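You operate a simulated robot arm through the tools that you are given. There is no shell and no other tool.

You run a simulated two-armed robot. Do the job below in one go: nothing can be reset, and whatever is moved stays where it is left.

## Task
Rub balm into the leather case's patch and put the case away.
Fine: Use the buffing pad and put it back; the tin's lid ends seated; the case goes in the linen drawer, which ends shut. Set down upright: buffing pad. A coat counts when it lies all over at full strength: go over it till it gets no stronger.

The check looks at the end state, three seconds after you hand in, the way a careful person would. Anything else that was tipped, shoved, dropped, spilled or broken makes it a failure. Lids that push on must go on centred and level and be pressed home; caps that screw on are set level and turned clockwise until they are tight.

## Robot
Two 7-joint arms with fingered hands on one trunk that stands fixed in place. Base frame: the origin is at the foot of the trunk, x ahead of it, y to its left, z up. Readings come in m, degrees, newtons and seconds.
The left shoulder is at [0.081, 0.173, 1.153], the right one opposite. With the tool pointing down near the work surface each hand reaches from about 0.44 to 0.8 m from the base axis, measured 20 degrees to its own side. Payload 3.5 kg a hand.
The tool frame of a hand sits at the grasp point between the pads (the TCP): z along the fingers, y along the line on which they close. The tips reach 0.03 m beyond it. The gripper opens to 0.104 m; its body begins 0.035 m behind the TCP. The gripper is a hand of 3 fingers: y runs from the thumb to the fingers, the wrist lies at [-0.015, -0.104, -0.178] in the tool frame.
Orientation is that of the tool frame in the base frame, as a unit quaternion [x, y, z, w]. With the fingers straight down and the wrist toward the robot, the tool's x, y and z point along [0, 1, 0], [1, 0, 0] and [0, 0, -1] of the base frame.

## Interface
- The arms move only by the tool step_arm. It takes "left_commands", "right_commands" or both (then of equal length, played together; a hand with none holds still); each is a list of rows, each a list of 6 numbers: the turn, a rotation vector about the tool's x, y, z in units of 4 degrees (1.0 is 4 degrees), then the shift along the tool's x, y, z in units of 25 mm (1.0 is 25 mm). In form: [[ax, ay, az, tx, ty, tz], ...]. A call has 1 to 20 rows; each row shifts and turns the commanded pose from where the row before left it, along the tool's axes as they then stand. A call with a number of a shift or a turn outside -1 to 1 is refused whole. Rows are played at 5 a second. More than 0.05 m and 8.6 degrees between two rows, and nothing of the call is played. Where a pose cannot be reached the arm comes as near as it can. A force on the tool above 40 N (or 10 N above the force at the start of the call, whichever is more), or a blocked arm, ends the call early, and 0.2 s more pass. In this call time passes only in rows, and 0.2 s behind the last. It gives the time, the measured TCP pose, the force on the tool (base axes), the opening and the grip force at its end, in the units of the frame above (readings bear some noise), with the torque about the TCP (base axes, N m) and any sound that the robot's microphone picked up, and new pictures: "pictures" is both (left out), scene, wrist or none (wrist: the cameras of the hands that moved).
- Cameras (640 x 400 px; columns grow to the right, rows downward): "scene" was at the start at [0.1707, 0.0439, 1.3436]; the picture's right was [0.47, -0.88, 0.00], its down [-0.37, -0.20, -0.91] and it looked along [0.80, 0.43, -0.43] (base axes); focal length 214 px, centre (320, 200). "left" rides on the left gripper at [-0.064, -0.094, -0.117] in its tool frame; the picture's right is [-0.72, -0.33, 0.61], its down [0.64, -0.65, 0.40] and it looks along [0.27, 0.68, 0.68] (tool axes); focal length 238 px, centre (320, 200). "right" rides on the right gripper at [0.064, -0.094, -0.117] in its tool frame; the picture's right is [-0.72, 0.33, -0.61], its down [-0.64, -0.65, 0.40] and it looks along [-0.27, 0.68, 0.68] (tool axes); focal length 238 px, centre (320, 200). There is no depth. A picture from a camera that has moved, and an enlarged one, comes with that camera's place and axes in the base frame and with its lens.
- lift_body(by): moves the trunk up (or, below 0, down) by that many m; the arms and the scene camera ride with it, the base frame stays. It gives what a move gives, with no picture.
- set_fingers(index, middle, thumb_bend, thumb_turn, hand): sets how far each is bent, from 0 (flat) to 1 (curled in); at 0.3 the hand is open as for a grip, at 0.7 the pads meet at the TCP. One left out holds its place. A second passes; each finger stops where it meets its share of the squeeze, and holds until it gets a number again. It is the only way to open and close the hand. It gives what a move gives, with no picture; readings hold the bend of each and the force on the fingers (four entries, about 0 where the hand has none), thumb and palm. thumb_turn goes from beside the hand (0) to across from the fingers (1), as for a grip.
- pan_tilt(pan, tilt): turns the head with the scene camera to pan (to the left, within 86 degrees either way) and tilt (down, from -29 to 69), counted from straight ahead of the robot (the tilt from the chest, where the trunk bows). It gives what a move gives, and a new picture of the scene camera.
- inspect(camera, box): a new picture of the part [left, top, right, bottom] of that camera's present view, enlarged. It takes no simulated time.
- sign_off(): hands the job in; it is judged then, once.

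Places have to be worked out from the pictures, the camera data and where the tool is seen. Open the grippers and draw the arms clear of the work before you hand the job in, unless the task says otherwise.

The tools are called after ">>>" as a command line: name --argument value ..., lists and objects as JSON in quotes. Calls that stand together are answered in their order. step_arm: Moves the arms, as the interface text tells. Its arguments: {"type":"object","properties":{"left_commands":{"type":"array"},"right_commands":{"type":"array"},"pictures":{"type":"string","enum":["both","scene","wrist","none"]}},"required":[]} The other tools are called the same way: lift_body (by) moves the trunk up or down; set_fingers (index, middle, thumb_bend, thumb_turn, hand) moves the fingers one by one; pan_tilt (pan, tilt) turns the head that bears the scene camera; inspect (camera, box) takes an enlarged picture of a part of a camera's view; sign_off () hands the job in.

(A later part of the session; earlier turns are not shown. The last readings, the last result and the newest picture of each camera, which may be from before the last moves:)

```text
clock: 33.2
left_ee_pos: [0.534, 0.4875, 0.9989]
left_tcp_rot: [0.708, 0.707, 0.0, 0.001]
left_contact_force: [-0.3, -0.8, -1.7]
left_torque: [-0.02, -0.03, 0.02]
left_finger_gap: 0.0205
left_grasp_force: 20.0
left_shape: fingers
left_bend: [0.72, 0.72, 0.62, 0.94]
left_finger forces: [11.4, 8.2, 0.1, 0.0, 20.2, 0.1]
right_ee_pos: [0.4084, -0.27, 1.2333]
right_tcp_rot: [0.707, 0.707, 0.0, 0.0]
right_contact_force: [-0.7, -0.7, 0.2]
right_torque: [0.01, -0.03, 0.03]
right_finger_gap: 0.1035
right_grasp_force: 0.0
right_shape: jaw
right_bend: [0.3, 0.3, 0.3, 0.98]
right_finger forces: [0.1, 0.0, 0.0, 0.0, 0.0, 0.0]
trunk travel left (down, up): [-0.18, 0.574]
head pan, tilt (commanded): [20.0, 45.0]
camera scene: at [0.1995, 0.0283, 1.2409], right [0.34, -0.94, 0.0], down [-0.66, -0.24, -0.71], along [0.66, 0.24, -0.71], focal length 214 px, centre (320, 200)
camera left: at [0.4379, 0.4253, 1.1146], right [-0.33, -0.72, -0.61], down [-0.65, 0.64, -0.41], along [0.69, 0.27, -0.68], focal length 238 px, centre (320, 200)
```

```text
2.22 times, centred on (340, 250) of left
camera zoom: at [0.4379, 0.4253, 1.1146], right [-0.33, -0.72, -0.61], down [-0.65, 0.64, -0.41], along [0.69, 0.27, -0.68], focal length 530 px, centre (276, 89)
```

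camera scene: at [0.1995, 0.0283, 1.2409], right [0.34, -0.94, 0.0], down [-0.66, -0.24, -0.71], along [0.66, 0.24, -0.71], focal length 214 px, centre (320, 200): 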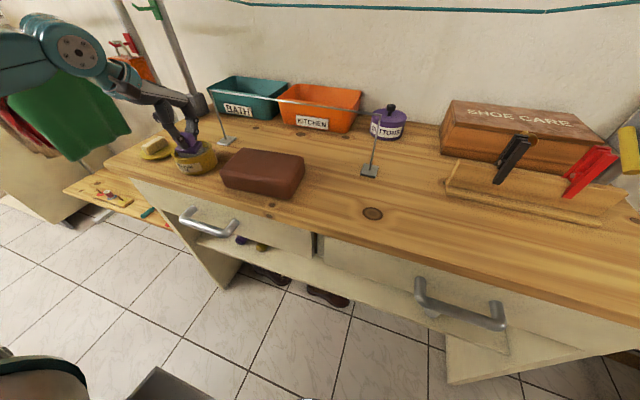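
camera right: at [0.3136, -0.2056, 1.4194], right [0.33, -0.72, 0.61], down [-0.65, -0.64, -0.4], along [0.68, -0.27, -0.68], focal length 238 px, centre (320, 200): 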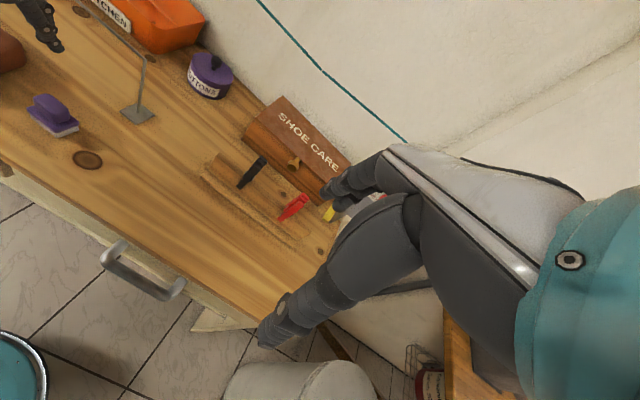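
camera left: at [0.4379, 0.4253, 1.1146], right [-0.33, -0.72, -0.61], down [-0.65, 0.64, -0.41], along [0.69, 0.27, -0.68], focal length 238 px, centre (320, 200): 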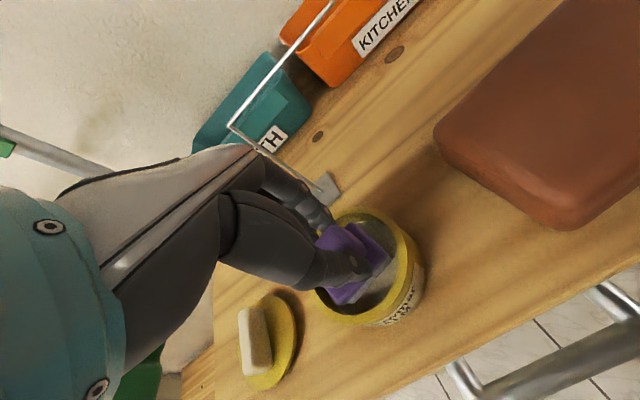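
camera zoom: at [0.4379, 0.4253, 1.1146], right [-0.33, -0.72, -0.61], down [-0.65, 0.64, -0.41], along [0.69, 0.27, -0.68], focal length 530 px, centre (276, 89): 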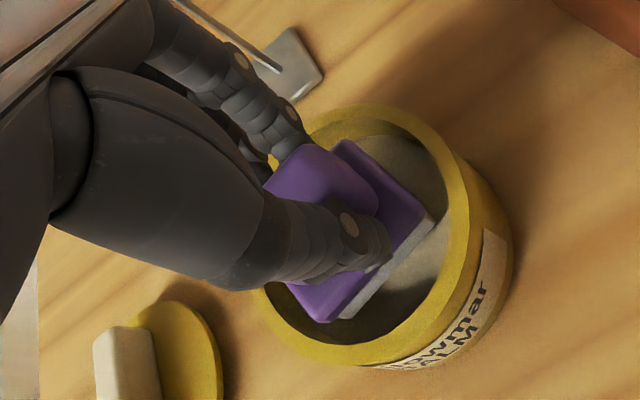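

The pad is within the rim with clear margin all round. I'll lower it slowly onto the balm.

>>> step_arm --left_commands '[[0, 0, 0, 0, -0.06, 0.12], [0, 0, 0, 0, 0, 0.12], [0, 0, 0, 0, 0, 0.12], [0, 0, 0, 0, 0, 0.12]]' --pictures "none"

>>> inspect --camera "left" --box '[280, 180, 440, 330]'

```text
clock: 34.2
left_ee_pos: [0.5303, 0.4863, 0.99]
left_tcp_rot: [0.708, 0.706, 0.004, 0.004]
left_contact_force: [7.0, 6.9, 20.4]
left_torque: [0.0, 0.08, -0.03]
left_finger_gap: 0.0199
left_grasp_force: 23.0
left_shape: fingers
left_bend: [0.73, 0.73, 0.62, 0.94]
left_finger forces: [15.2, 12.7, 0.0, 0.0, 19.0, 0.1]
right_ee_pos: [0.4073, -0.27, 1.234]
right_tcp_rot: [0.708, 0.706, 0.0, 0.0]
right_contact_force: [0.5, -0.7, -0.2]
right_torque: [-0.03, 0.03, -0.02]
right_finger_gap: 0.1036
right_grasp_force: 0.2
right_shape: jaw
right_bend: [0.3, 0.3, 0.3, 0.98]
right_finger forces: [0.1, 0.0, 0.0, 0.1, 0.1, 0.0]
trunk travel left (down, up): [-0.18, 0.574]
head pan, tilt (commanded): [20.0, 45.0]
```

```text
2.67 times, centred on (360, 255) of left
camera zoom: at [0.4355, 0.4231, 1.1049], right [-0.32, -0.72, -0.62], down [-0.65, 0.64, -0.41], along [0.69, 0.27, -0.67], focal length 636 px, centre (213, 53)
```

zoom: 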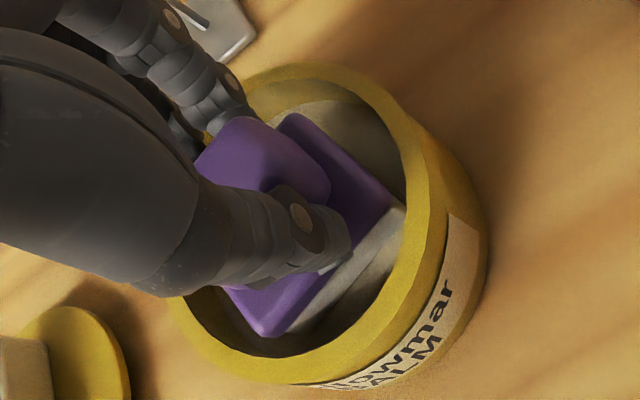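

The pad is pressing on the balm with about 20 N. I'll ease off slightly, make a tiny swirl within the tin, then lift out and look.

>>> step_arm --left_commands '[[0, 0, 0, 0, 0, -0.08], [0, 0, 0, 0.12, 0, 0], [0, 0, 0, -0.12, 0.12, 0], [0, 0, 0, 0, -0.12, 0], [0, 0, 0, 0, 0, -0.3], [0, 0, 0, 0, 0, -0.6], [0, 0, 0, 0, 0, -1], [0, 0, 0, 0, 0, -1], [0, 0, 0, 0, 0, 0]]' --pictures "both"

>>> inspect --camera "scene" --box '[130, 80, 250, 190]'

>>> inspect --camera "left" --box '[280, 180, 460, 340]'

```text
clock: 36.2
left_ee_pos: [0.5294, 0.4889, 1.0588]
left_tcp_rot: [0.709, 0.706, 0.0, 0.0]
left_contact_force: [0.0, 0.0, -0.8]
left_torque: [0.01, -0.02, 0.01]
left_finger_gap: 0.0203
left_grasp_force: 19.7
left_shape: fingers
left_bend: [0.73, 0.73, 0.62, 0.94]
left_finger forces: [11.0, 8.7, 0.0, 0.0, 19.8, 0.1]
right_ee_pos: [0.4081, -0.2689, 1.2343]
right_tcp_rot: [0.708, 0.706, 0.0, 0.0]
right_contact_force: [-0.5, 0.4, 0.6]
right_torque: [-0.01, -0.01, 0.02]
right_finger_gap: 0.1035
right_grasp_force: 0.0
right_shape: jaw
right_bend: [0.3, 0.3, 0.3, 0.98]
right_finger forces: [0.1, 0.0, 0.0, 0.1, 0.1, 0.0]
trunk travel left (down, up): [-0.18, 0.574]
head pan, tilt (commanded): [20.0, 45.0]
camera scene: at [0.1996, 0.0284, 1.2408], right [0.34, -0.94, 0.0], down [-0.66, -0.24, -0.71], along [0.66, 0.24, -0.71], focal length 214 px, centre (320, 200)
camera left: at [0.4338, 0.425, 1.1757], right [-0.33, -0.72, -0.61], down [-0.65, 0.64, -0.41], along [0.68, 0.27, -0.68], focal length 238 px, centre (320, 200)
```

scene: 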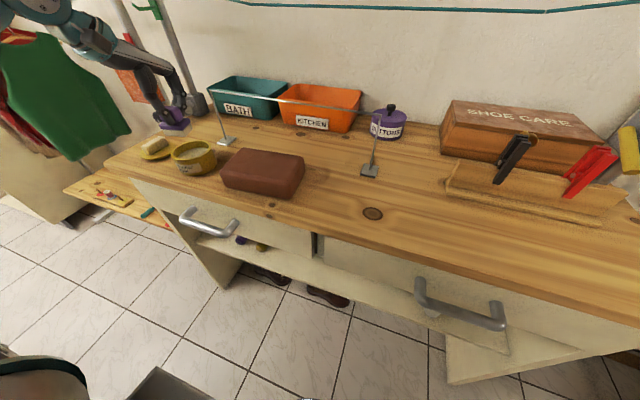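
left: 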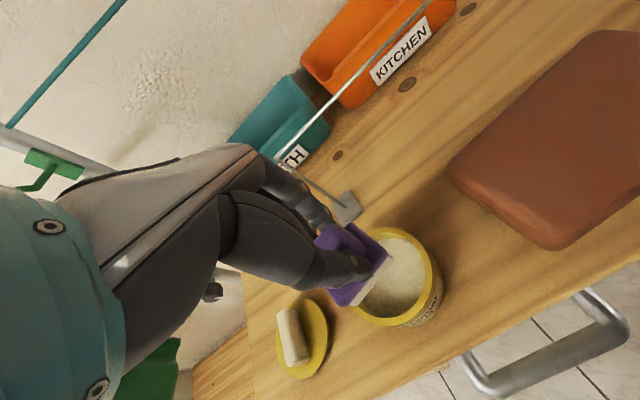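

```text
3.64 times, centred on (190, 135) of scene
camera zoom: at [0.1996, 0.0284, 1.2408], right [0.34, -0.94, 0.0], down [-0.66, -0.24, -0.71], along [0.66, 0.24, -0.71], focal length 780 px, centre (793, 436)
```

zoom: 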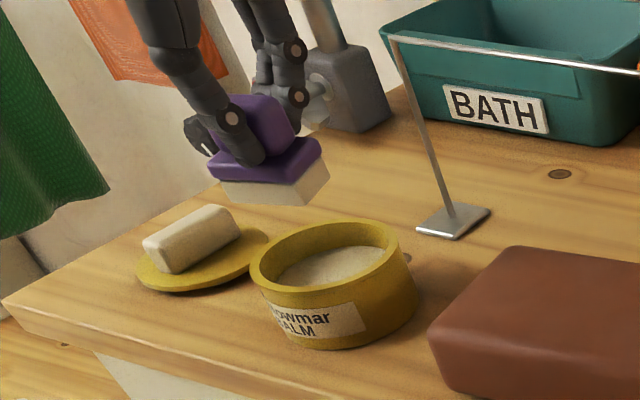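

```text
2.50 times, centred on (370, 260) of left
camera zoom: at [0.4338, 0.425, 1.1757], right [-0.33, -0.72, -0.61], down [-0.65, 0.64, -0.41], along [0.68, 0.27, -0.68], focal length 596 px, centre (195, 50)
```

zoom: 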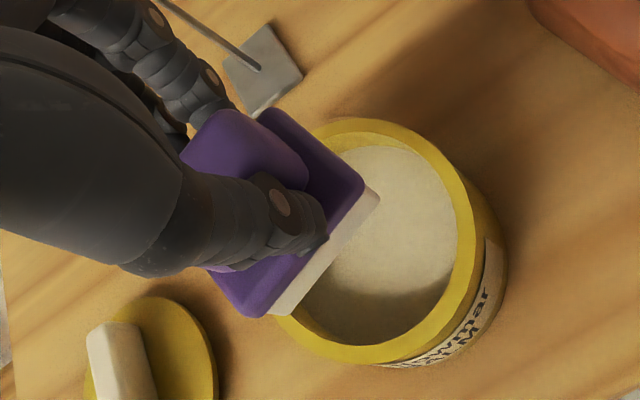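

The pad's base has turned cream, so it's loaded with balm, and the tin stayed put. The case centre computes to about (0.547, 0.298), yaw ≈ +6°; I'll carry the pad over its middle and turn the hand 8° clockwise to line it up.

>>> step_arm --left_commands '[[0, 0, 0, -0.95, 0.09, 0], [0, 0, 0, -0.95, 0.09, 0], [0, 0, 0, -0.95, 0.09, 0], [0, 0, 0, -0.95, 0.09, 0], [0, 0, 0, -0.95, 0.09, 0], [0, 0, 0, -0.95, 0.09, 0], [0, 0, 0, -0.95, 0.09, 0], [0, 0, 0, -0.95, 0.09, 0], [0, 0, 1, 0, 0, 0.4], [0, 0, 1, 0, 0, 0.4], [0, 0, 0, 0, 0, 0]]' --pictures "both"

>>> inspect --camera "scene" --box '[200, 100, 330, 210]'

>>> inspect --camera "left" --box '[240, 160, 480, 360]'

```text
clock: 38.6
left_ee_pos: [0.544, 0.2956, 1.0407]
left_tcp_rot: [0.755, 0.656, 0.001, 0.002]
left_contact_force: [-0.2, 0.3, -1.2]
left_torque: [-0.03, -0.02, 0.03]
left_finger_gap: 0.0205
left_grasp_force: 19.4
left_shape: fingers
left_bend: [0.73, 0.73, 0.62, 0.94]
left_finger forces: [10.9, 8.7, 0.1, 0.1, 19.8, 0.0]
right_ee_pos: [0.4086, -0.2689, 1.2344]
right_tcp_rot: [0.708, 0.707, 0.0, 0.001]
right_contact_force: [-0.3, -0.4, 0.0]
right_torque: [-0.01, 0.0, 0.01]
right_finger_gap: 0.1033
right_grasp_force: 0.1
right_shape: jaw
right_bend: [0.3, 0.3, 0.3, 0.98]
right_finger forces: [0.1, 0.0, 0.0, 0.0, 0.0, 0.0]
trunk travel left (down, up): [-0.18, 0.574]
head pan, tilt (commanded): [20.0, 45.0]
camera scene: at [0.1995, 0.0282, 1.2409], right [0.34, -0.94, 0.0], down [-0.66, -0.24, -0.71], along [0.66, 0.24, -0.71], focal length 214 px, centre (320, 200)
camera left: at [0.4409, 0.2465, 1.157], right [-0.42, -0.67, -0.61], down [-0.55, 0.73, -0.41], along [0.72, 0.17, -0.68], focal length 238 px, centre (320, 200)
```

scene: 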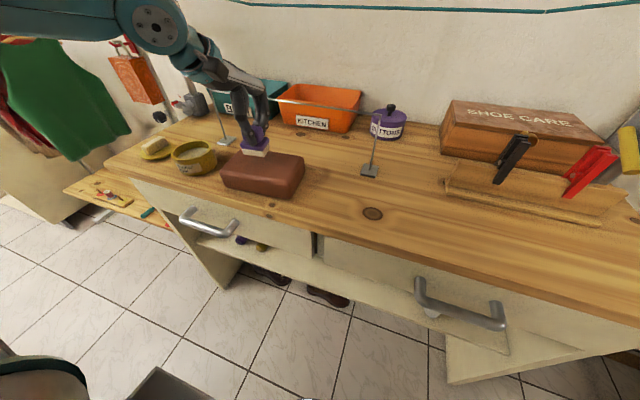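
left: 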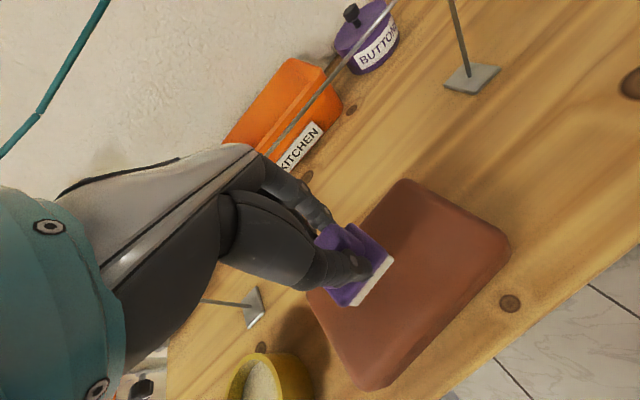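

```text
3.64 times, centred on (265, 155) of scene
camera zoom: at [0.1995, 0.0282, 1.2409], right [0.34, -0.94, 0.0], down [-0.66, -0.24, -0.71], along [0.66, 0.24, -0.71], focal length 780 px, centre (520, 364)
```

zoom: 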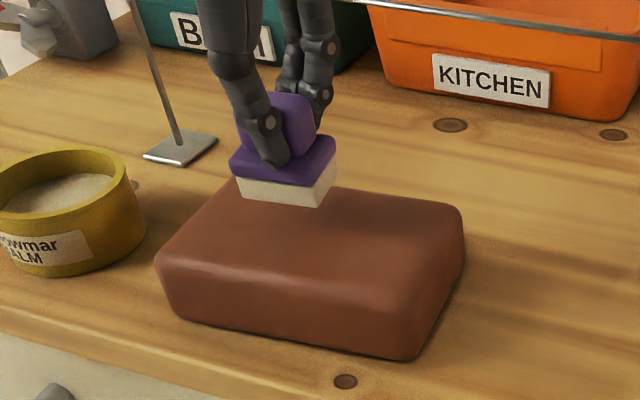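

```text
2.00 times, centred on (360, 260) of left
camera zoom: at [0.4409, 0.2465, 1.157], right [-0.42, -0.67, -0.61], down [-0.55, 0.73, -0.41], along [0.72, 0.17, -0.68], focal length 477 px, centre (240, 80)
```

zoom: 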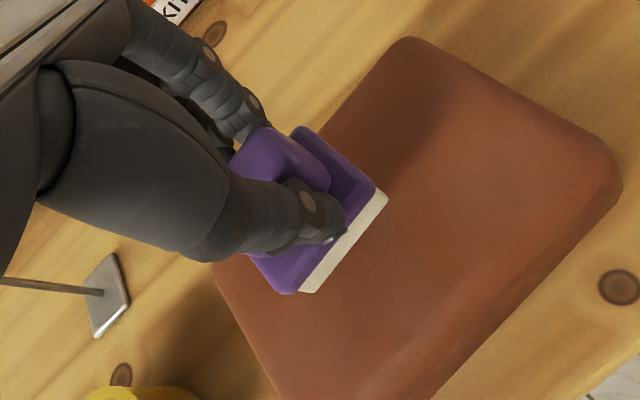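

The pad is lined up with the case and above its middle. Lowering to the expected contact height, z≈1.006.

>>> step_arm --left_commands '[[0, 0, 0, 0, 0, 0.5], [0, 0, 0, 0, 0, 0.5], [0, 0, 0, 0, 0, 0.2], [0, 0, 0, 0, 0, 0.12], [0, 0, 0, 0, 0, 0.08]]' --pictures "none"

>>> inspect --camera "scene" --box '[200, 100, 330, 210]'

```text
clock: 39.8
left_ee_pos: [0.5463, 0.2955, 1.0139]
left_tcp_rot: [0.756, 0.654, 0.005, 0.005]
left_contact_force: [2.5, 5.2, 39.8]
left_torque: [-0.16, 0.82, -0.13]
left_finger_gap: 0.0202
left_grasp_force: 32.5
left_shape: fingers
left_bend: [0.73, 0.73, 0.63, 0.94]
left_finger forces: [13.3, 12.3, 0.0, 0.0, 39.5, 0.0]
right_ee_pos: [0.4053, -0.2706, 1.2347]
right_tcp_rot: [0.707, 0.707, 0.001, 0.001]
right_contact_force: [-0.3, 0.2, 0.1]
right_torque: [0.01, 0.05, -0.02]
right_finger_gap: 0.1033
right_grasp_force: 0.0
right_shape: jaw
right_bend: [0.3, 0.3, 0.3, 0.98]
right_finger forces: [0.1, 0.1, 0.0, 0.1, 0.0, 0.0]
trunk travel left (down, up): [-0.18, 0.574]
head pan, tilt (commanded): [20.0, 45.0]
```

```text
3.64 times, centred on (265, 155) of scene
camera zoom: at [0.1968, 0.0273, 1.2419], right [0.34, -0.94, 0.0], down [-0.66, -0.24, -0.71], along [0.67, 0.24, -0.71], focal length 780 px, centre (520, 364)
```

zoom: 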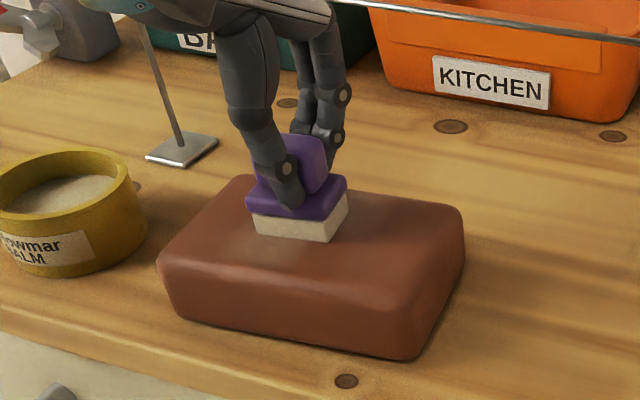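

Contact came earlier than expected: the case top is about z 0.953 and I'm pressing with ~40 N. I'll back off to a light press and make a first test stroke through the middle, then lift and look.

>>> step_arm --left_commands '[[0, 0, 0, 0, 0, -0.22], [0, 0, 0, -0.2, -0.15, 0], [0, 0, 0, -0.2, -0.15, 0]]' --pictures "none"

>>> inspect --camera "scene" --box '[200, 120, 310, 200]'

>>> inspect --camera "left" --box '[240, 160, 480, 360]'

```text
clock: 40.6
left_ee_pos: [0.5392, 0.2898, 1.0129]
left_tcp_rot: [0.755, 0.656, 0.002, 0.003]
left_contact_force: [9.1, 8.4, 30.1]
left_torque: [0.01, 0.2, -0.09]
left_finger_gap: 0.0198
left_grasp_force: 32.2
left_shape: fingers
left_bend: [0.73, 0.73, 0.63, 0.94]
left_finger forces: [22.3, 13.1, 0.1, 0.0, 28.9, 0.0]
right_ee_pos: [0.4061, -0.2703, 1.234]
right_tcp_rot: [0.708, 0.707, 0.0, 0.0]
right_contact_force: [-0.1, 0.2, -0.4]
right_torque: [0.01, 0.0, 0.01]
right_finger_gap: 0.1034
right_grasp_force: 0.1
right_shape: jaw
right_bend: [0.3, 0.3, 0.3, 0.98]
right_finger forces: [0.0, 0.1, 0.0, 0.0, 0.1, 0.0]
trunk travel left (down, up): [-0.18, 0.574]
head pan, tilt (commanded): [20.0, 45.0]
```

```text
5.00 times, centred on (255, 160) of scene
camera zoom: at [0.1983, 0.0282, 1.2412], right [0.34, -0.94, 0.0], down [-0.66, -0.24, -0.71], along [0.67, 0.24, -0.71], focal length 1072 px, centre (645, 400)
```

zoom: 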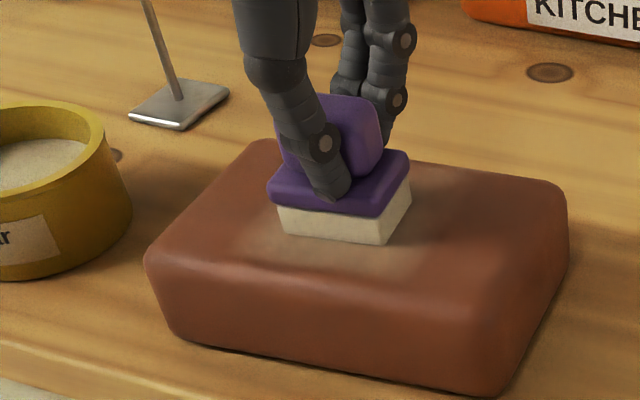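

```text
2.00 times, centred on (360, 260) of left
camera zoom: at [0.4348, 0.2395, 1.1283], right [-0.42, -0.67, -0.62], down [-0.55, 0.72, -0.41], along [0.72, 0.17, -0.67], focal length 477 px, centre (240, 80)
```

zoom: 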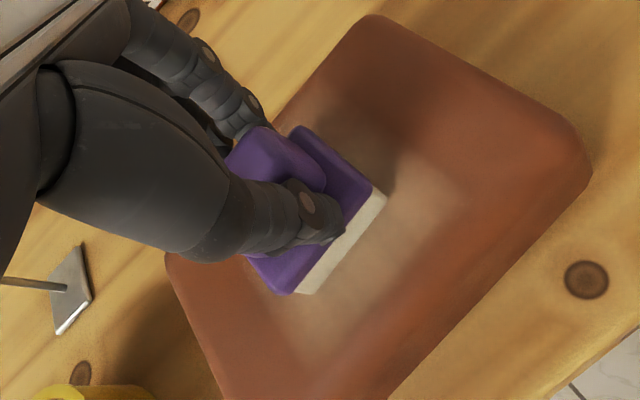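

The balm shows up: a pale rectangular patch roughly 0.08 × 0.08 m is emerging around the case centre. I'll ease the press a bit and run strokes back and forth over it.

>>> step_arm --left_commands '[[0, 0, 0, 0, 0, -0.12], [0, 0, 0, 0.1, 0.39, 0], [0, 0, 0, 0.1, 0.39, 0], [0, 0, 0, 0.39, -0.1, 0], [0, 0, 0, 0.39, -0.1, 0], [0, 0, 0, 0.39, -0.1, 0], [0, 0, 0, -0.39, 0.1, 0], [0, 0, 0, -0.39, 0.1, 0], [0, 0, 0, -0.39, 0.1, 0], [0, 0, 0, -0.39, 0.1, 0], [0, 0, 0, -0.39, 0.1, 0], [0, 0, 0, -0.39, 0.1, 0], [0, 0, 0, -0.1, -0.39, 0], [0, 0, 0, -0.1, -0.39, 0]]' --pictures "none"

>>> inspect --camera "scene" --box '[200, 120, 310, 200]'

>>> inspect --camera "left" --box '[240, 160, 480, 360]'

```text
clock: 43.6
left_ee_pos: [0.5427, 0.2571, 1.0141]
left_tcp_rot: [0.755, 0.655, 0.001, 0.0]
left_contact_force: [0.0, -0.6, -0.5]
left_torque: [-0.01, -0.01, 0.02]
left_finger_gap: 0.0204
left_grasp_force: 21.7
left_shape: fingers
left_bend: [0.73, 0.73, 0.62, 0.93]
left_finger forces: [11.9, 8.5, 0.0, 0.0, 22.8, 0.0]
right_ee_pos: [0.4063, -0.2694, 1.2335]
right_tcp_rot: [0.708, 0.706, 0.0, 0.0]
right_contact_force: [-0.1, 0.3, -0.6]
right_torque: [-0.04, -0.01, 0.0]
right_finger_gap: 0.1035
right_grasp_force: 0.0
right_shape: jaw
right_bend: [0.3, 0.3, 0.3, 0.98]
right_finger forces: [0.0, 0.0, 0.1, 0.0, 0.1, 0.1]
trunk travel left (down, up): [-0.18, 0.574]
head pan, tilt (commanded): [20.0, 45.0]
```

```text
5.00 times, centred on (255, 160) of scene
camera zoom: at [0.1994, 0.0282, 1.2409], right [0.34, -0.94, 0.0], down [-0.66, -0.24, -0.71], along [0.66, 0.24, -0.71], focal length 1072 px, centre (645, 400)
```

zoom: 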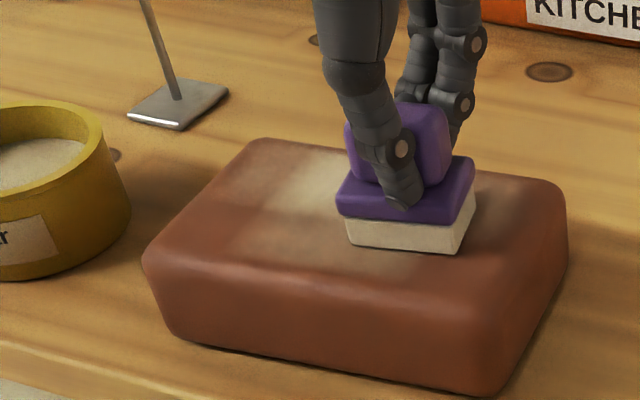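

```text
2.00 times, centred on (360, 260) of left
camera zoom: at [0.44, 0.2078, 1.1309], right [-0.42, -0.67, -0.61], down [-0.55, 0.73, -0.41], along [0.72, 0.17, -0.68], focal length 477 px, centre (240, 80)
```

zoom: 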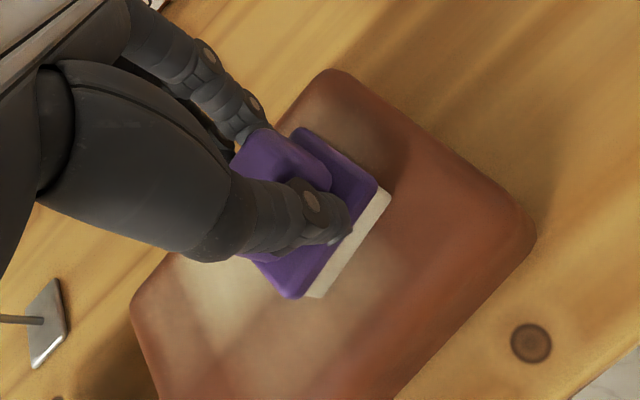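

The strokes are depositing balm but the press has gone light. I'll lower ~3 mm for a firmer press and continue with strokes across the middle and near rows.

>>> step_arm --left_commands '[[0, 0, 0, 0, 0, 0.14], [0, 0, 0, 0.39, -0.1, 0], [0, 0, 0, 0.39, -0.1, 0], [0, 0, 0, 0.39, -0.1, 0], [0, 0, 0, 0.39, -0.1, 0], [0, 0, 0, 0.39, -0.1, 0], [0, 0, 0, 0.39, -0.1, 0], [0, 0, 0, -0.1, -0.39, 0], [0, 0, 0, -0.1, -0.39, 0], [0, 0, 0, -0.39, 0.1, 0], [0, 0, 0, -0.39, 0.1, 0], [0, 0, 0, -0.39, 0.1, 0], [0, 0, 0, -0.39, 0.1, 0], [0, 0, 0, -0.39, 0.1, 0], [0, 0, 0, -0.39, 0.1, 0]]' --pictures "none"

>>> inspect --camera "scene" --box '[200, 120, 310, 200]'

>>> inspect --camera "left" --box '[240, 160, 480, 360]'

```text
clock: 46.8
left_ee_pos: [0.5215, 0.2546, 1.0115]
left_tcp_rot: [0.755, 0.656, 0.003, 0.003]
left_contact_force: [0.6, 13.1, 31.8]
left_torque: [0.37, 0.86, -0.29]
left_finger_gap: 0.0206
left_grasp_force: 33.8
left_shape: fingers
left_bend: [0.73, 0.73, 0.61, 0.99]
left_finger forces: [7.1, 14.2, 0.0, 0.0, 46.0, 0.0]
right_ee_pos: [0.4059, -0.2689, 1.234]
right_tcp_rot: [0.708, 0.707, 0.001, 0.0]
right_contact_force: [-0.4, -0.9, 0.2]
right_torque: [0.01, 0.0, -0.01]
right_finger_gap: 0.1036
right_grasp_force: 0.0
right_shape: jaw
right_bend: [0.3, 0.3, 0.3, 0.98]
right_finger forces: [0.0, 0.1, 0.1, 0.1, 0.0, 0.0]
trunk travel left (down, up): [-0.18, 0.574]
head pan, tilt (commanded): [20.0, 45.0]
```

```text
5.00 times, centred on (255, 160) of scene
camera zoom: at [0.1972, 0.0286, 1.2414], right [0.34, -0.94, 0.0], down [-0.66, -0.24, -0.71], along [0.67, 0.24, -0.71], focal length 1072 px, centre (645, 400)
```

zoom: 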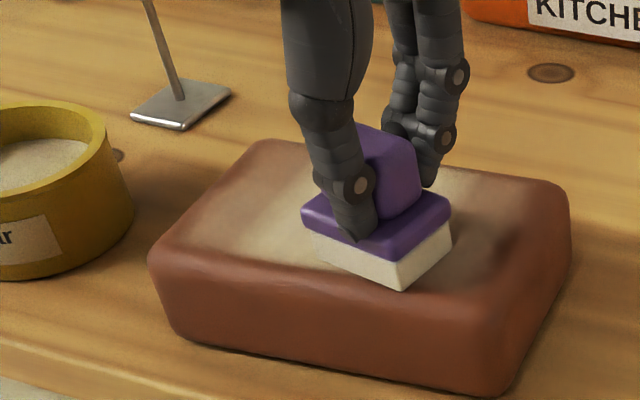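

```text
2.00 times, centred on (360, 260) of left
camera zoom: at [0.4175, 0.2058, 1.1276], right [-0.42, -0.67, -0.62], down [-0.55, 0.73, -0.41], along [0.72, 0.17, -0.67], focal length 477 px, centre (240, 80)
```

zoom: 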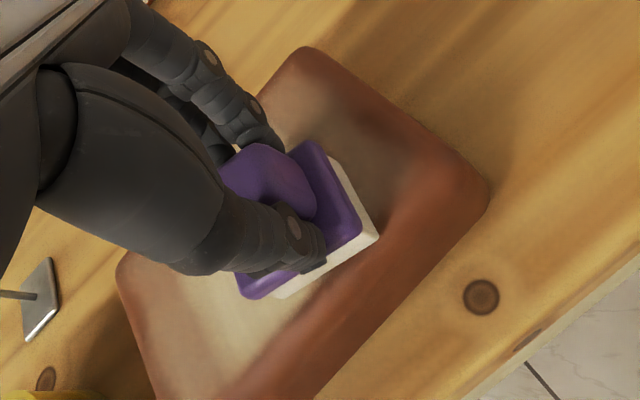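

The coat now covers much of the top, and the pad has twisted in the grip under the ~32 N press, so I'll use a lighter press and stroke front-to-back across the case, working from right to left.

>>> step_arm --left_commands '[[0, 0, 0, 0, 0, -0.08], [0, 0, 0, -0.4, 0.1, 0], [0, 0, 0, -0.4, 0.1, 0], [0, 0, 0, 0.13, 0.51, 0], [0, 0, 0, 0.13, 0.51, 0], [0, 0, 0, 0.13, 0.51, 0], [0, 0, 0, 0.68, -0.17, 0], [0, 0, 0, -0.13, -0.51, 0], [0, 0, 0, -0.13, -0.51, 0], [0, 0, 0, -0.13, -0.51, 0], [0, 0, 0, 0.68, -0.17, 0], [0, 0, 0, 0.13, 0.51, 0], [0, 0, 0, 0.13, 0.51, 0], [0, 0, 0, 0.13, 0.51, 0]]' --pictures "none"

>>> inspect --camera "scene" --box '[200, 120, 310, 200]'

>>> inspect --camera "left" --box '[240, 160, 480, 360]'

```text
clock: 49.8
left_ee_pos: [0.5601, 0.2738, 1.0143]
left_tcp_rot: [0.756, 0.655, 0.0, 0.0]
left_contact_force: [0.2, -0.8, -1.0]
left_torque: [0.01, 0.04, 0.0]
left_finger_gap: 0.0208
left_grasp_force: 23.0
left_shape: fingers
left_bend: [0.73, 0.73, 0.61, 0.93]
left_finger forces: [11.3, 8.4, 0.1, 0.0, 25.8, 0.1]
right_ee_pos: [0.4097, -0.2692, 1.2342]
right_tcp_rot: [0.708, 0.707, 0.0, 0.001]
right_contact_force: [0.1, -0.1, 0.1]
right_torque: [0.0, -0.02, 0.05]
right_finger_gap: 0.1035
right_grasp_force: 0.0
right_shape: jaw
right_bend: [0.3, 0.3, 0.3, 0.98]
right_finger forces: [0.1, 0.1, 0.0, 0.0, 0.1, 0.0]
trunk travel left (down, up): [-0.18, 0.574]
head pan, tilt (commanded): [20.0, 45.0]
```

```text
5.00 times, centred on (255, 160) of scene
camera zoom: at [0.1997, 0.0282, 1.2407], right [0.34, -0.94, 0.0], down [-0.66, -0.24, -0.71], along [0.66, 0.24, -0.71], focal length 1072 px, centre (645, 400)
```

zoom: 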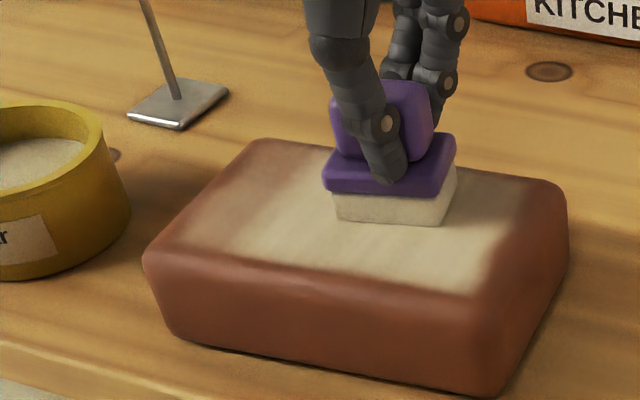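

```text
2.00 times, centred on (360, 260) of left
camera zoom: at [0.4569, 0.2245, 1.1292], right [-0.42, -0.67, -0.61], down [-0.56, 0.73, -0.4], along [0.71, 0.17, -0.68], focal length 477 px, centre (240, 80)
```

zoom: 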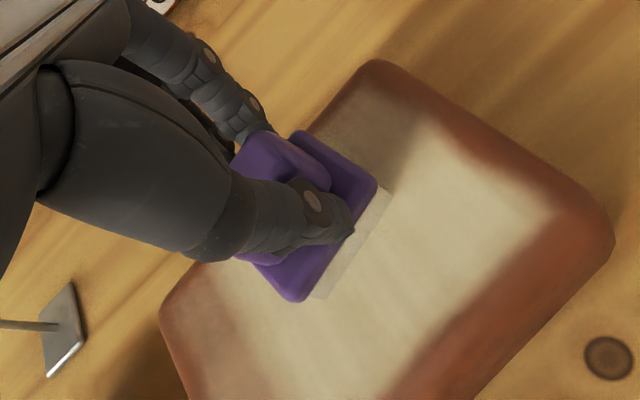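

The patch is now clear: it covers most of the top face. Contact has gone light again, so I'll press ~2.5 mm lower and carry on with front-back strokes toward the left end.

>>> step_arm --left_commands '[[0, 0, 0, 0, 0, 0.1], [0, 0, 0, 0.68, -0.17, 0], [0, 0, 0, -0.13, -0.51, 0], [0, 0, 0, -0.13, -0.51, 0], [0, 0, 0, -0.13, -0.51, 0], [0, 0, 0, 0.68, -0.17, 0], [0, 0, 0, 0.13, 0.51, 0], [0, 0, 0, 0.13, 0.51, 0], [0, 0, 0, 0.13, 0.51, 0], [0, 0, 0, 0.68, -0.17, 0], [0, 0, 0, -0.13, -0.51, 0], [0, 0, 0, -0.13, -0.51, 0], [0, 0, 0, -0.13, -0.51, 0], [0, 0, 0, 0.68, -0.17, 0], [0, 0, 0, 0.13, 0.51, 0], [0, 0, 0, 0.13, 0.51, 0], [0, 0, 0, 0.13, 0.51, 0]]' --pictures "none"

>>> inspect --camera "scene" --box '[200, 120, 310, 200]'

>>> inspect --camera "left" --box '[240, 160, 480, 360]'

```text
clock: 53.4
left_ee_pos: [0.5502, 0.3422, 1.0124]
left_tcp_rot: [0.756, 0.655, 0.001, 0.001]
left_contact_force: [-7.8, 0.2, 18.1]
left_torque: [-0.28, 0.64, -0.11]
left_finger_gap: 0.0208
left_grasp_force: 27.9
left_shape: fingers
left_bend: [0.73, 0.74, 0.62, 0.91]
left_finger forces: [8.4, 6.9, 0.1, 0.0, 40.5, 0.0]
right_ee_pos: [0.4055, -0.2692, 1.2352]
right_tcp_rot: [0.708, 0.707, 0.0, 0.0]
right_contact_force: [-0.4, -0.7, -0.5]
right_torque: [0.02, 0.02, -0.01]
right_finger_gap: 0.1037
right_grasp_force: 0.1
right_shape: jaw
right_bend: [0.3, 0.3, 0.3, 0.98]
right_finger forces: [0.1, 0.0, 0.0, 0.0, 0.1, 0.0]
trunk travel left (down, up): [-0.18, 0.574]
head pan, tilt (commanded): [20.0, 45.0]
```

```text
5.00 times, centred on (255, 160) of scene
camera zoom: at [0.197, 0.0273, 1.2414], right [0.34, -0.94, 0.0], down [-0.66, -0.24, -0.71], along [0.67, 0.24, -0.71], focal length 1072 px, centre (645, 400)
```

zoom: 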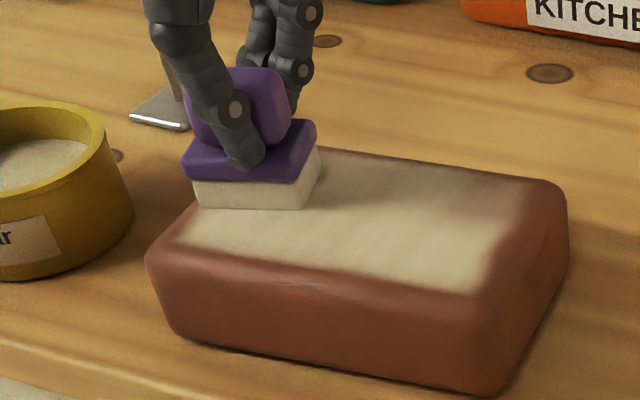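

```text
2.00 times, centred on (360, 260) of left
camera zoom: at [0.4471, 0.2928, 1.1277], right [-0.42, -0.67, -0.62], down [-0.55, 0.73, -0.41], along [0.72, 0.17, -0.68], focal length 477 px, centre (240, 80)
```

zoom: 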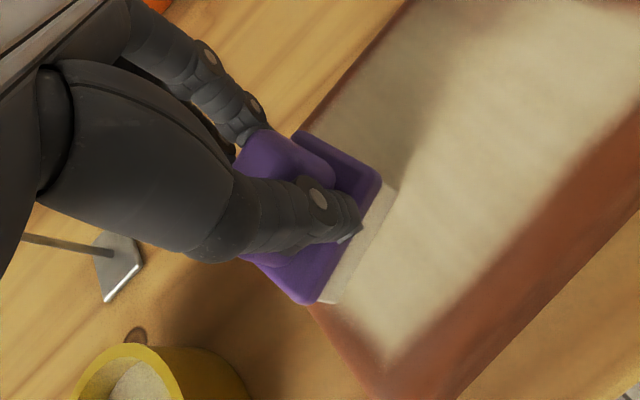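

The whole patch looks coated. I'll lift the pad and move it back over the tin so I can see the coat's evenness without the hand in the way, and reload if needed.

>>> step_arm --left_commands '[[0, 0, 0, 0, 0, -0.5], [0, 0, 0, 0, 0, -1], [0, 0, -1, 0.5, 0, -0.3], [0, 0, -1, 1, 0, 0], [0, 0, 0, 1, -0.1, 0], [0, 0, 0, 1, -0.1, 0], [0, 0, 0, 1, -0.1, 0], [0, 0, 0, 1, -0.1, 0], [0, 0, 0, 0.4, 0, 0], [0, 0, 0, 0, 0, 0]]' --pictures "both"

>>> inspect --camera "scene" --box '[200, 125, 310, 200]'

>>> inspect --camera "left" --box '[300, 0, 640, 260]'

>>> inspect --camera "left" --box '[260, 180, 440, 340]'

```text
clock: 55.6
left_ee_pos: [0.5474, 0.4919, 1.0556]
left_tcp_rot: [0.708, 0.706, 0.001, 0.001]
left_contact_force: [-0.5, 0.5, -1.3]
left_torque: [-0.01, -0.02, 0.0]
left_finger_gap: 0.0206
left_grasp_force: 22.9
left_shape: fingers
left_bend: [0.73, 0.74, 0.62, 0.92]
left_finger forces: [10.8, 9.0, 0.1, 0.1, 25.4, 0.0]
right_ee_pos: [0.4081, -0.27, 1.2335]
right_tcp_rot: [0.708, 0.706, 0.0, 0.0]
right_contact_force: [0.1, -0.1, -0.7]
right_torque: [0.03, -0.02, 0.01]
right_finger_gap: 0.1036
right_grasp_force: 0.1
right_shape: jaw
right_bend: [0.3, 0.3, 0.3, 0.98]
right_finger forces: [0.1, 0.0, 0.0, 0.1, 0.0, 0.0]
trunk travel left (down, up): [-0.18, 0.574]
head pan, tilt (commanded): [20.0, 45.0]
camera scene: at [0.1995, 0.0283, 1.2409], right [0.34, -0.94, 0.0], down [-0.66, -0.24, -0.71], along [0.66, 0.24, -0.71], focal length 214 px, centre (320, 200)
camera left: at [0.4517, 0.429, 1.1728], right [-0.33, -0.72, -0.61], down [-0.65, 0.64, -0.41], along [0.69, 0.27, -0.68], focal length 238 px, centre (320, 200)
```

scene: 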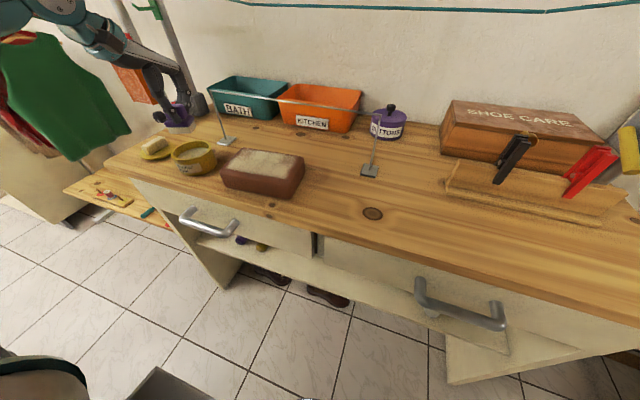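
left: 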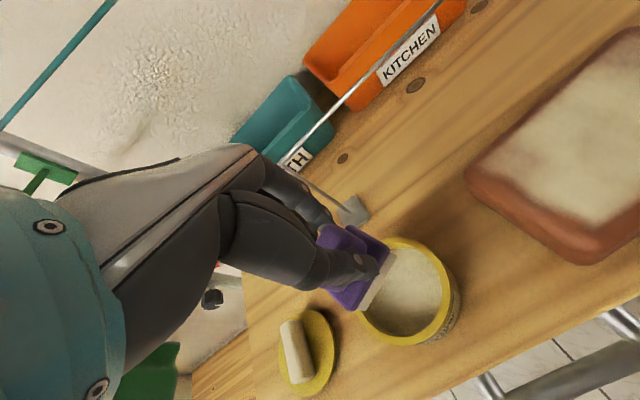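

```text
5.33 times, centred on (255, 162) of scene
camera zoom: at [0.1995, 0.0283, 1.2409], right [0.34, -0.94, 0.0], down [-0.66, -0.24, -0.71], along [0.66, 0.24, -0.71], focal length 1144 px, centre (667, 400)
```

zoom: 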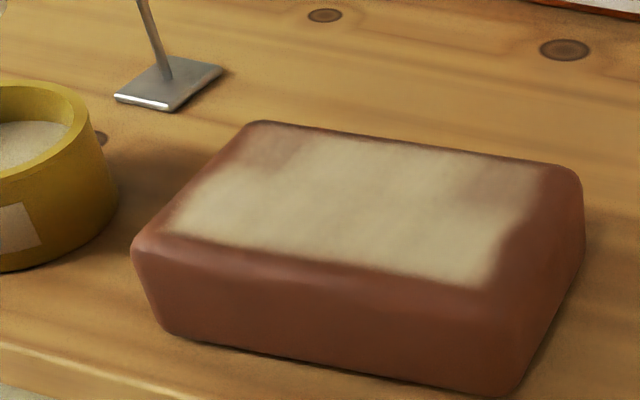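

```text
1.54 times, centred on (470, 130) of left
camera zoom: at [0.4517, 0.429, 1.1728], right [-0.33, -0.72, -0.61], down [-0.65, 0.64, -0.41], along [0.69, 0.27, -0.68], focal length 367 px, centre (89, 308)
```

zoom: 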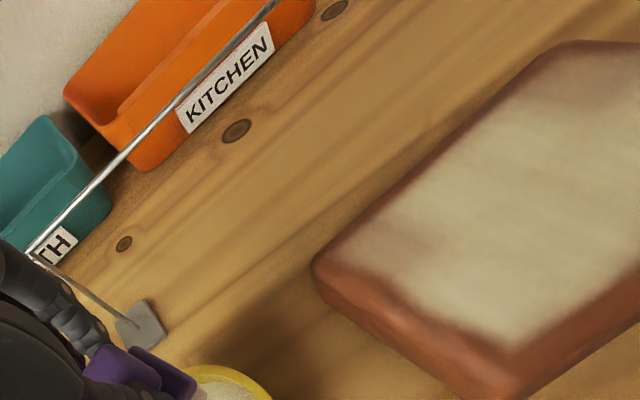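

```text
2.50 times, centred on (350, 260) of left
camera zoom: at [0.4517, 0.429, 1.1728], right [-0.33, -0.72, -0.61], down [-0.65, 0.64, -0.41], along [0.69, 0.27, -0.68], focal length 596 px, centre (245, 50)
```

zoom: 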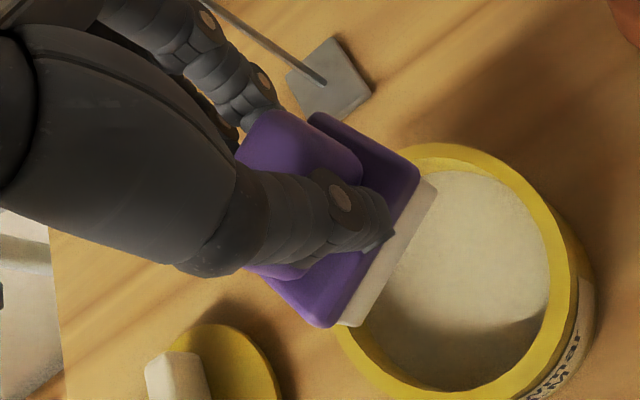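

The coat covers most of the patch but the far-left corner and the right edge are weak. I'll reload: centre over the tin and dip again gently.

>>> step_arm --left_commands '[[0, 0, 0, -0.2, -0.7, 0], [0, 0, 0, 0, 0, 0.6], [0, 0, 0, 0, 0, 0.8], [0, 0, 0, 0, 0, 0.8], [0, 0, 0, 0, 0, 0.15], [0, 0, 0, 0, 0, 0.12], [0, 0, 0, 0, 0, 0.08]]' --pictures "none"

>>> inspect --camera "left" --box '[280, 180, 440, 330]'

```text
clock: 57.0
left_ee_pos: [0.5329, 0.4865, 1.0023]
left_tcp_rot: [0.707, 0.707, 0.01, 0.007]
left_contact_force: [0.6, 5.2, 15.7]
left_torque: [-0.27, 0.32, -0.13]
left_finger_gap: 0.0207
left_grasp_force: 30.6
left_shape: fingers
left_bend: [0.73, 0.73, 0.62, 0.94]
left_finger forces: [21.4, 8.6, 0.0, 0.1, 31.5, 0.0]
right_ee_pos: [0.4082, -0.2698, 1.2336]
right_tcp_rot: [0.707, 0.707, 0.0, 0.0]
right_contact_force: [0.2, -0.2, 0.2]
right_torque: [0.01, 0.05, -0.01]
right_finger_gap: 0.1038
right_grasp_force: 0.0
right_shape: jaw
right_bend: [0.3, 0.3, 0.3, 0.98]
right_finger forces: [0.1, 0.1, 0.1, 0.0, 0.0, 0.0]
trunk travel left (down, up): [-0.18, 0.574]
head pan, tilt (commanded): [20.0, 45.0]
stopped in row 7 (left hand): the force on the tool passed its limit at 42 N (the readings are from after the stop); the commanded pose is now the measured one
```

```text
2.67 times, centred on (360, 255) of left
camera zoom: at [0.4352, 0.4229, 1.1155], right [-0.31, -0.72, -0.62], down [-0.64, 0.64, -0.42], along [0.7, 0.27, -0.66], focal length 636 px, centre (213, 53)
```

zoom: 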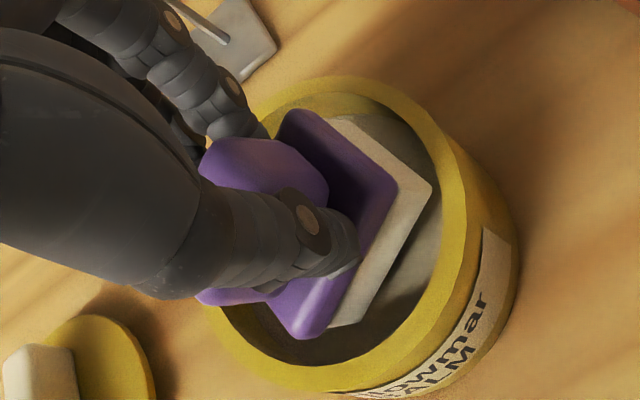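

The force limit tripped: the pad's left end is resting on the tin's rim, so it's off-centre. I'll lift straight up and look at how the pad sits in the hand and where the tin is.

>>> step_arm --left_commands '[[0, 0, 0, 0, 0, -0.4], [0, 0, 0, 0, 0, -0.8], [0, 0, 0, 0, 0, -0.8], [0, 0, 0, 0, 0, 0]]' --pictures "both"

>>> inspect --camera "scene" --box '[130, 80, 250, 190]'

>>> inspect --camera "left" --box '[260, 180, 440, 340]'

```text
clock: 58.0
left_ee_pos: [0.5311, 0.4878, 1.0484]
left_tcp_rot: [0.708, 0.707, 0.007, 0.005]
left_contact_force: [0.0, 0.0, -1.2]
left_torque: [0.04, 0.0, -0.02]
left_finger_gap: 0.0204
left_grasp_force: 22.5
left_shape: fingers
left_bend: [0.73, 0.73, 0.62, 0.93]
left_finger forces: [13.8, 8.0, 0.1, 0.0, 22.9, 0.1]
right_ee_pos: [0.4084, -0.2691, 1.2338]
right_tcp_rot: [0.708, 0.706, 0.0, 0.0]
right_contact_force: [0.4, 0.6, -0.4]
right_torque: [0.02, 0.01, 0.0]
right_finger_gap: 0.1036
right_grasp_force: 0.0
right_shape: jaw
right_bend: [0.3, 0.3, 0.3, 0.98]
right_finger forces: [0.0, 0.0, 0.1, 0.0, 0.1, 0.1]
trunk travel left (down, up): [-0.18, 0.574]
head pan, tilt (commanded): [20.0, 45.0]
camera scene: at [0.1996, 0.0284, 1.2408], right [0.34, -0.94, 0.0], down [-0.66, -0.24, -0.71], along [0.66, 0.24, -0.71], focal length 214 px, centre (320, 200)
camera left: at [0.4341, 0.4238, 1.1629], right [-0.32, -0.72, -0.62], down [-0.65, 0.64, -0.41], along [0.69, 0.27, -0.67], focal length 238 px, centre (320, 200)
```

scene: 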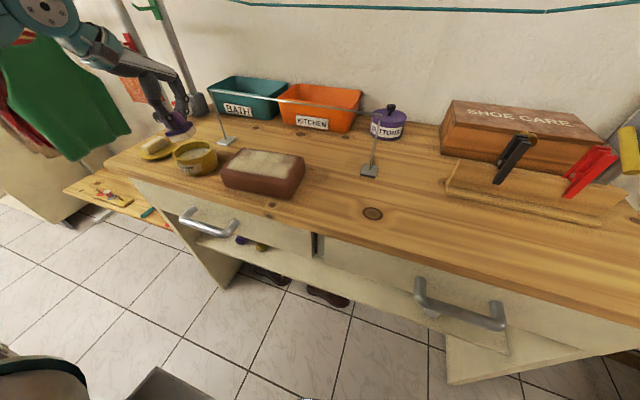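
left: 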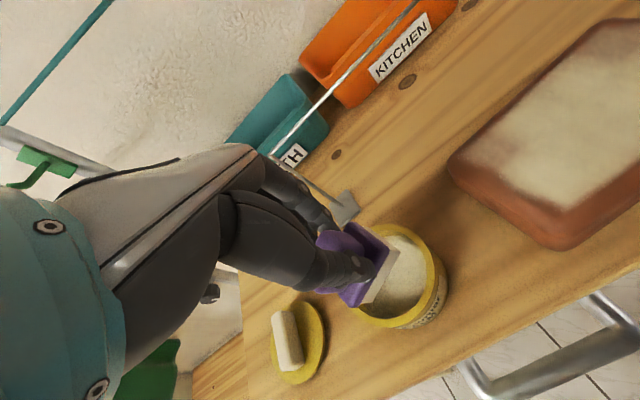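

```text
3.64 times, centred on (190, 135) of scene
camera zoom: at [0.1996, 0.0284, 1.2408], right [0.34, -0.94, 0.0], down [-0.66, -0.24, -0.71], along [0.66, 0.24, -0.71], focal length 780 px, centre (793, 436)
```

zoom: 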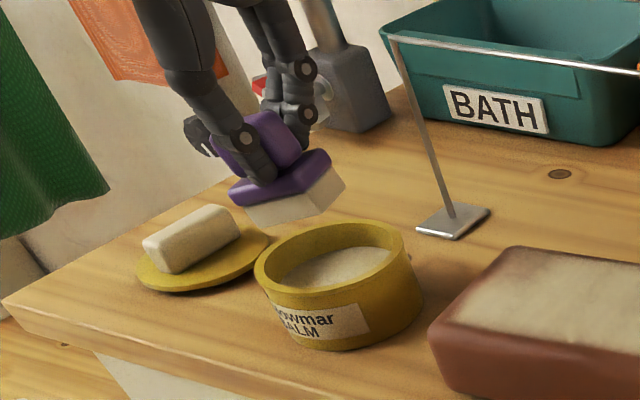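

```text
2.50 times, centred on (350, 260) of left
camera zoom: at [0.4341, 0.4238, 1.1629], right [-0.32, -0.72, -0.62], down [-0.65, 0.64, -0.41], along [0.69, 0.27, -0.67], focal length 596 px, centre (245, 50)
```

zoom: 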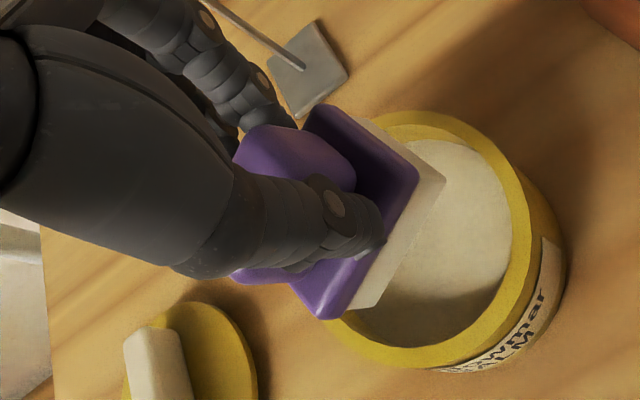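

The pad got tilted in the grip by the rim (tin shifted only a few mm). I'll zoom in to see how it's tilted before levelling it.

>>> inspect --camera "scene" --box '[150, 100, 210, 150]'

>>> inspect --camera "left" --box '[310, 200, 400, 320]'

```text
8.00 times, centred on (180, 125) of scene
camera zoom: at [0.1996, 0.0284, 1.2408], right [0.34, -0.94, 0.0], down [-0.66, -0.24, -0.71], along [0.66, 0.24, -0.71], focal length 1716 px, centre (1440, 800)
```

zoom: 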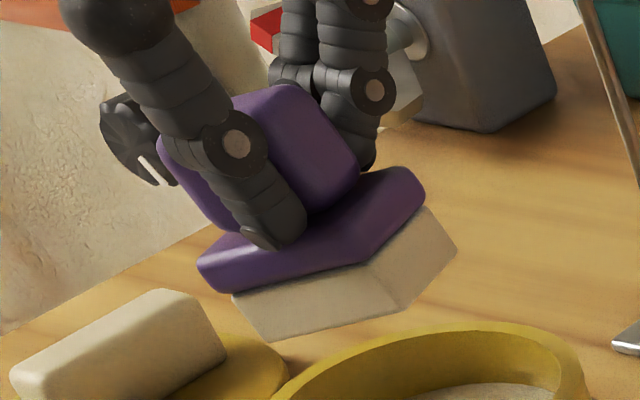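

```text
3.33 times, centred on (355, 260) of left
camera zoom: at [0.4341, 0.4238, 1.1629], right [-0.32, -0.72, -0.62], down [-0.65, 0.64, -0.41], along [0.69, 0.27, -0.67], focal length 794 px, centre (203, 0)
```

zoom: 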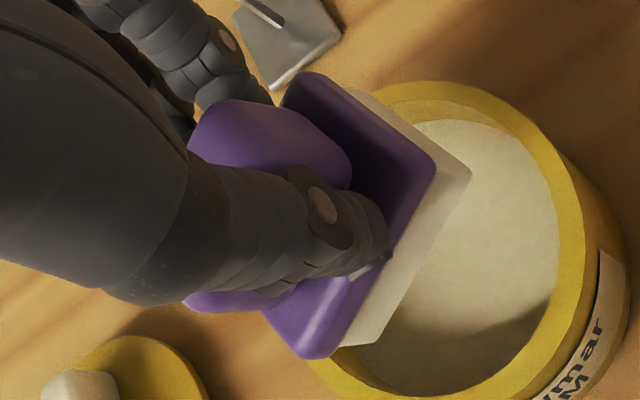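

The pad's right end is pushed up (left end low), so its right end caught the rim. I'll re-measure the tin's present position precisely.

>>> inspect --camera "scene" --box '[160, 125, 230, 185]'

>>> inspect --camera "left" --box '[340, 210, 460, 330]'

```text
6.67 times, centred on (195, 155) of scene
camera zoom: at [0.1996, 0.0284, 1.2408], right [0.34, -0.94, 0.0], down [-0.66, -0.24, -0.71], along [0.66, 0.24, -0.71], focal length 1430 px, centre (1153, 500)
```

zoom: 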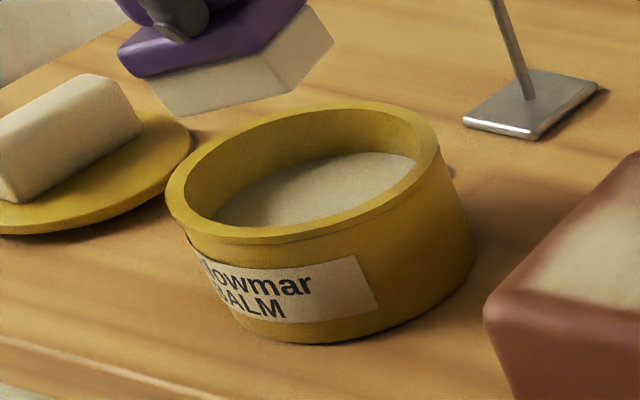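

```text
3.33 times, centred on (400, 270) of left
camera zoom: at [0.4341, 0.4238, 1.1629], right [-0.32, -0.72, -0.62], down [-0.65, 0.64, -0.41], along [0.69, 0.27, -0.67], focal length 794 px, centre (53, -33)
```

zoom: 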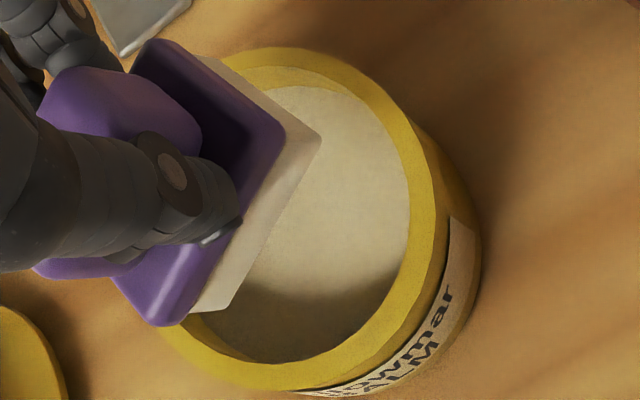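

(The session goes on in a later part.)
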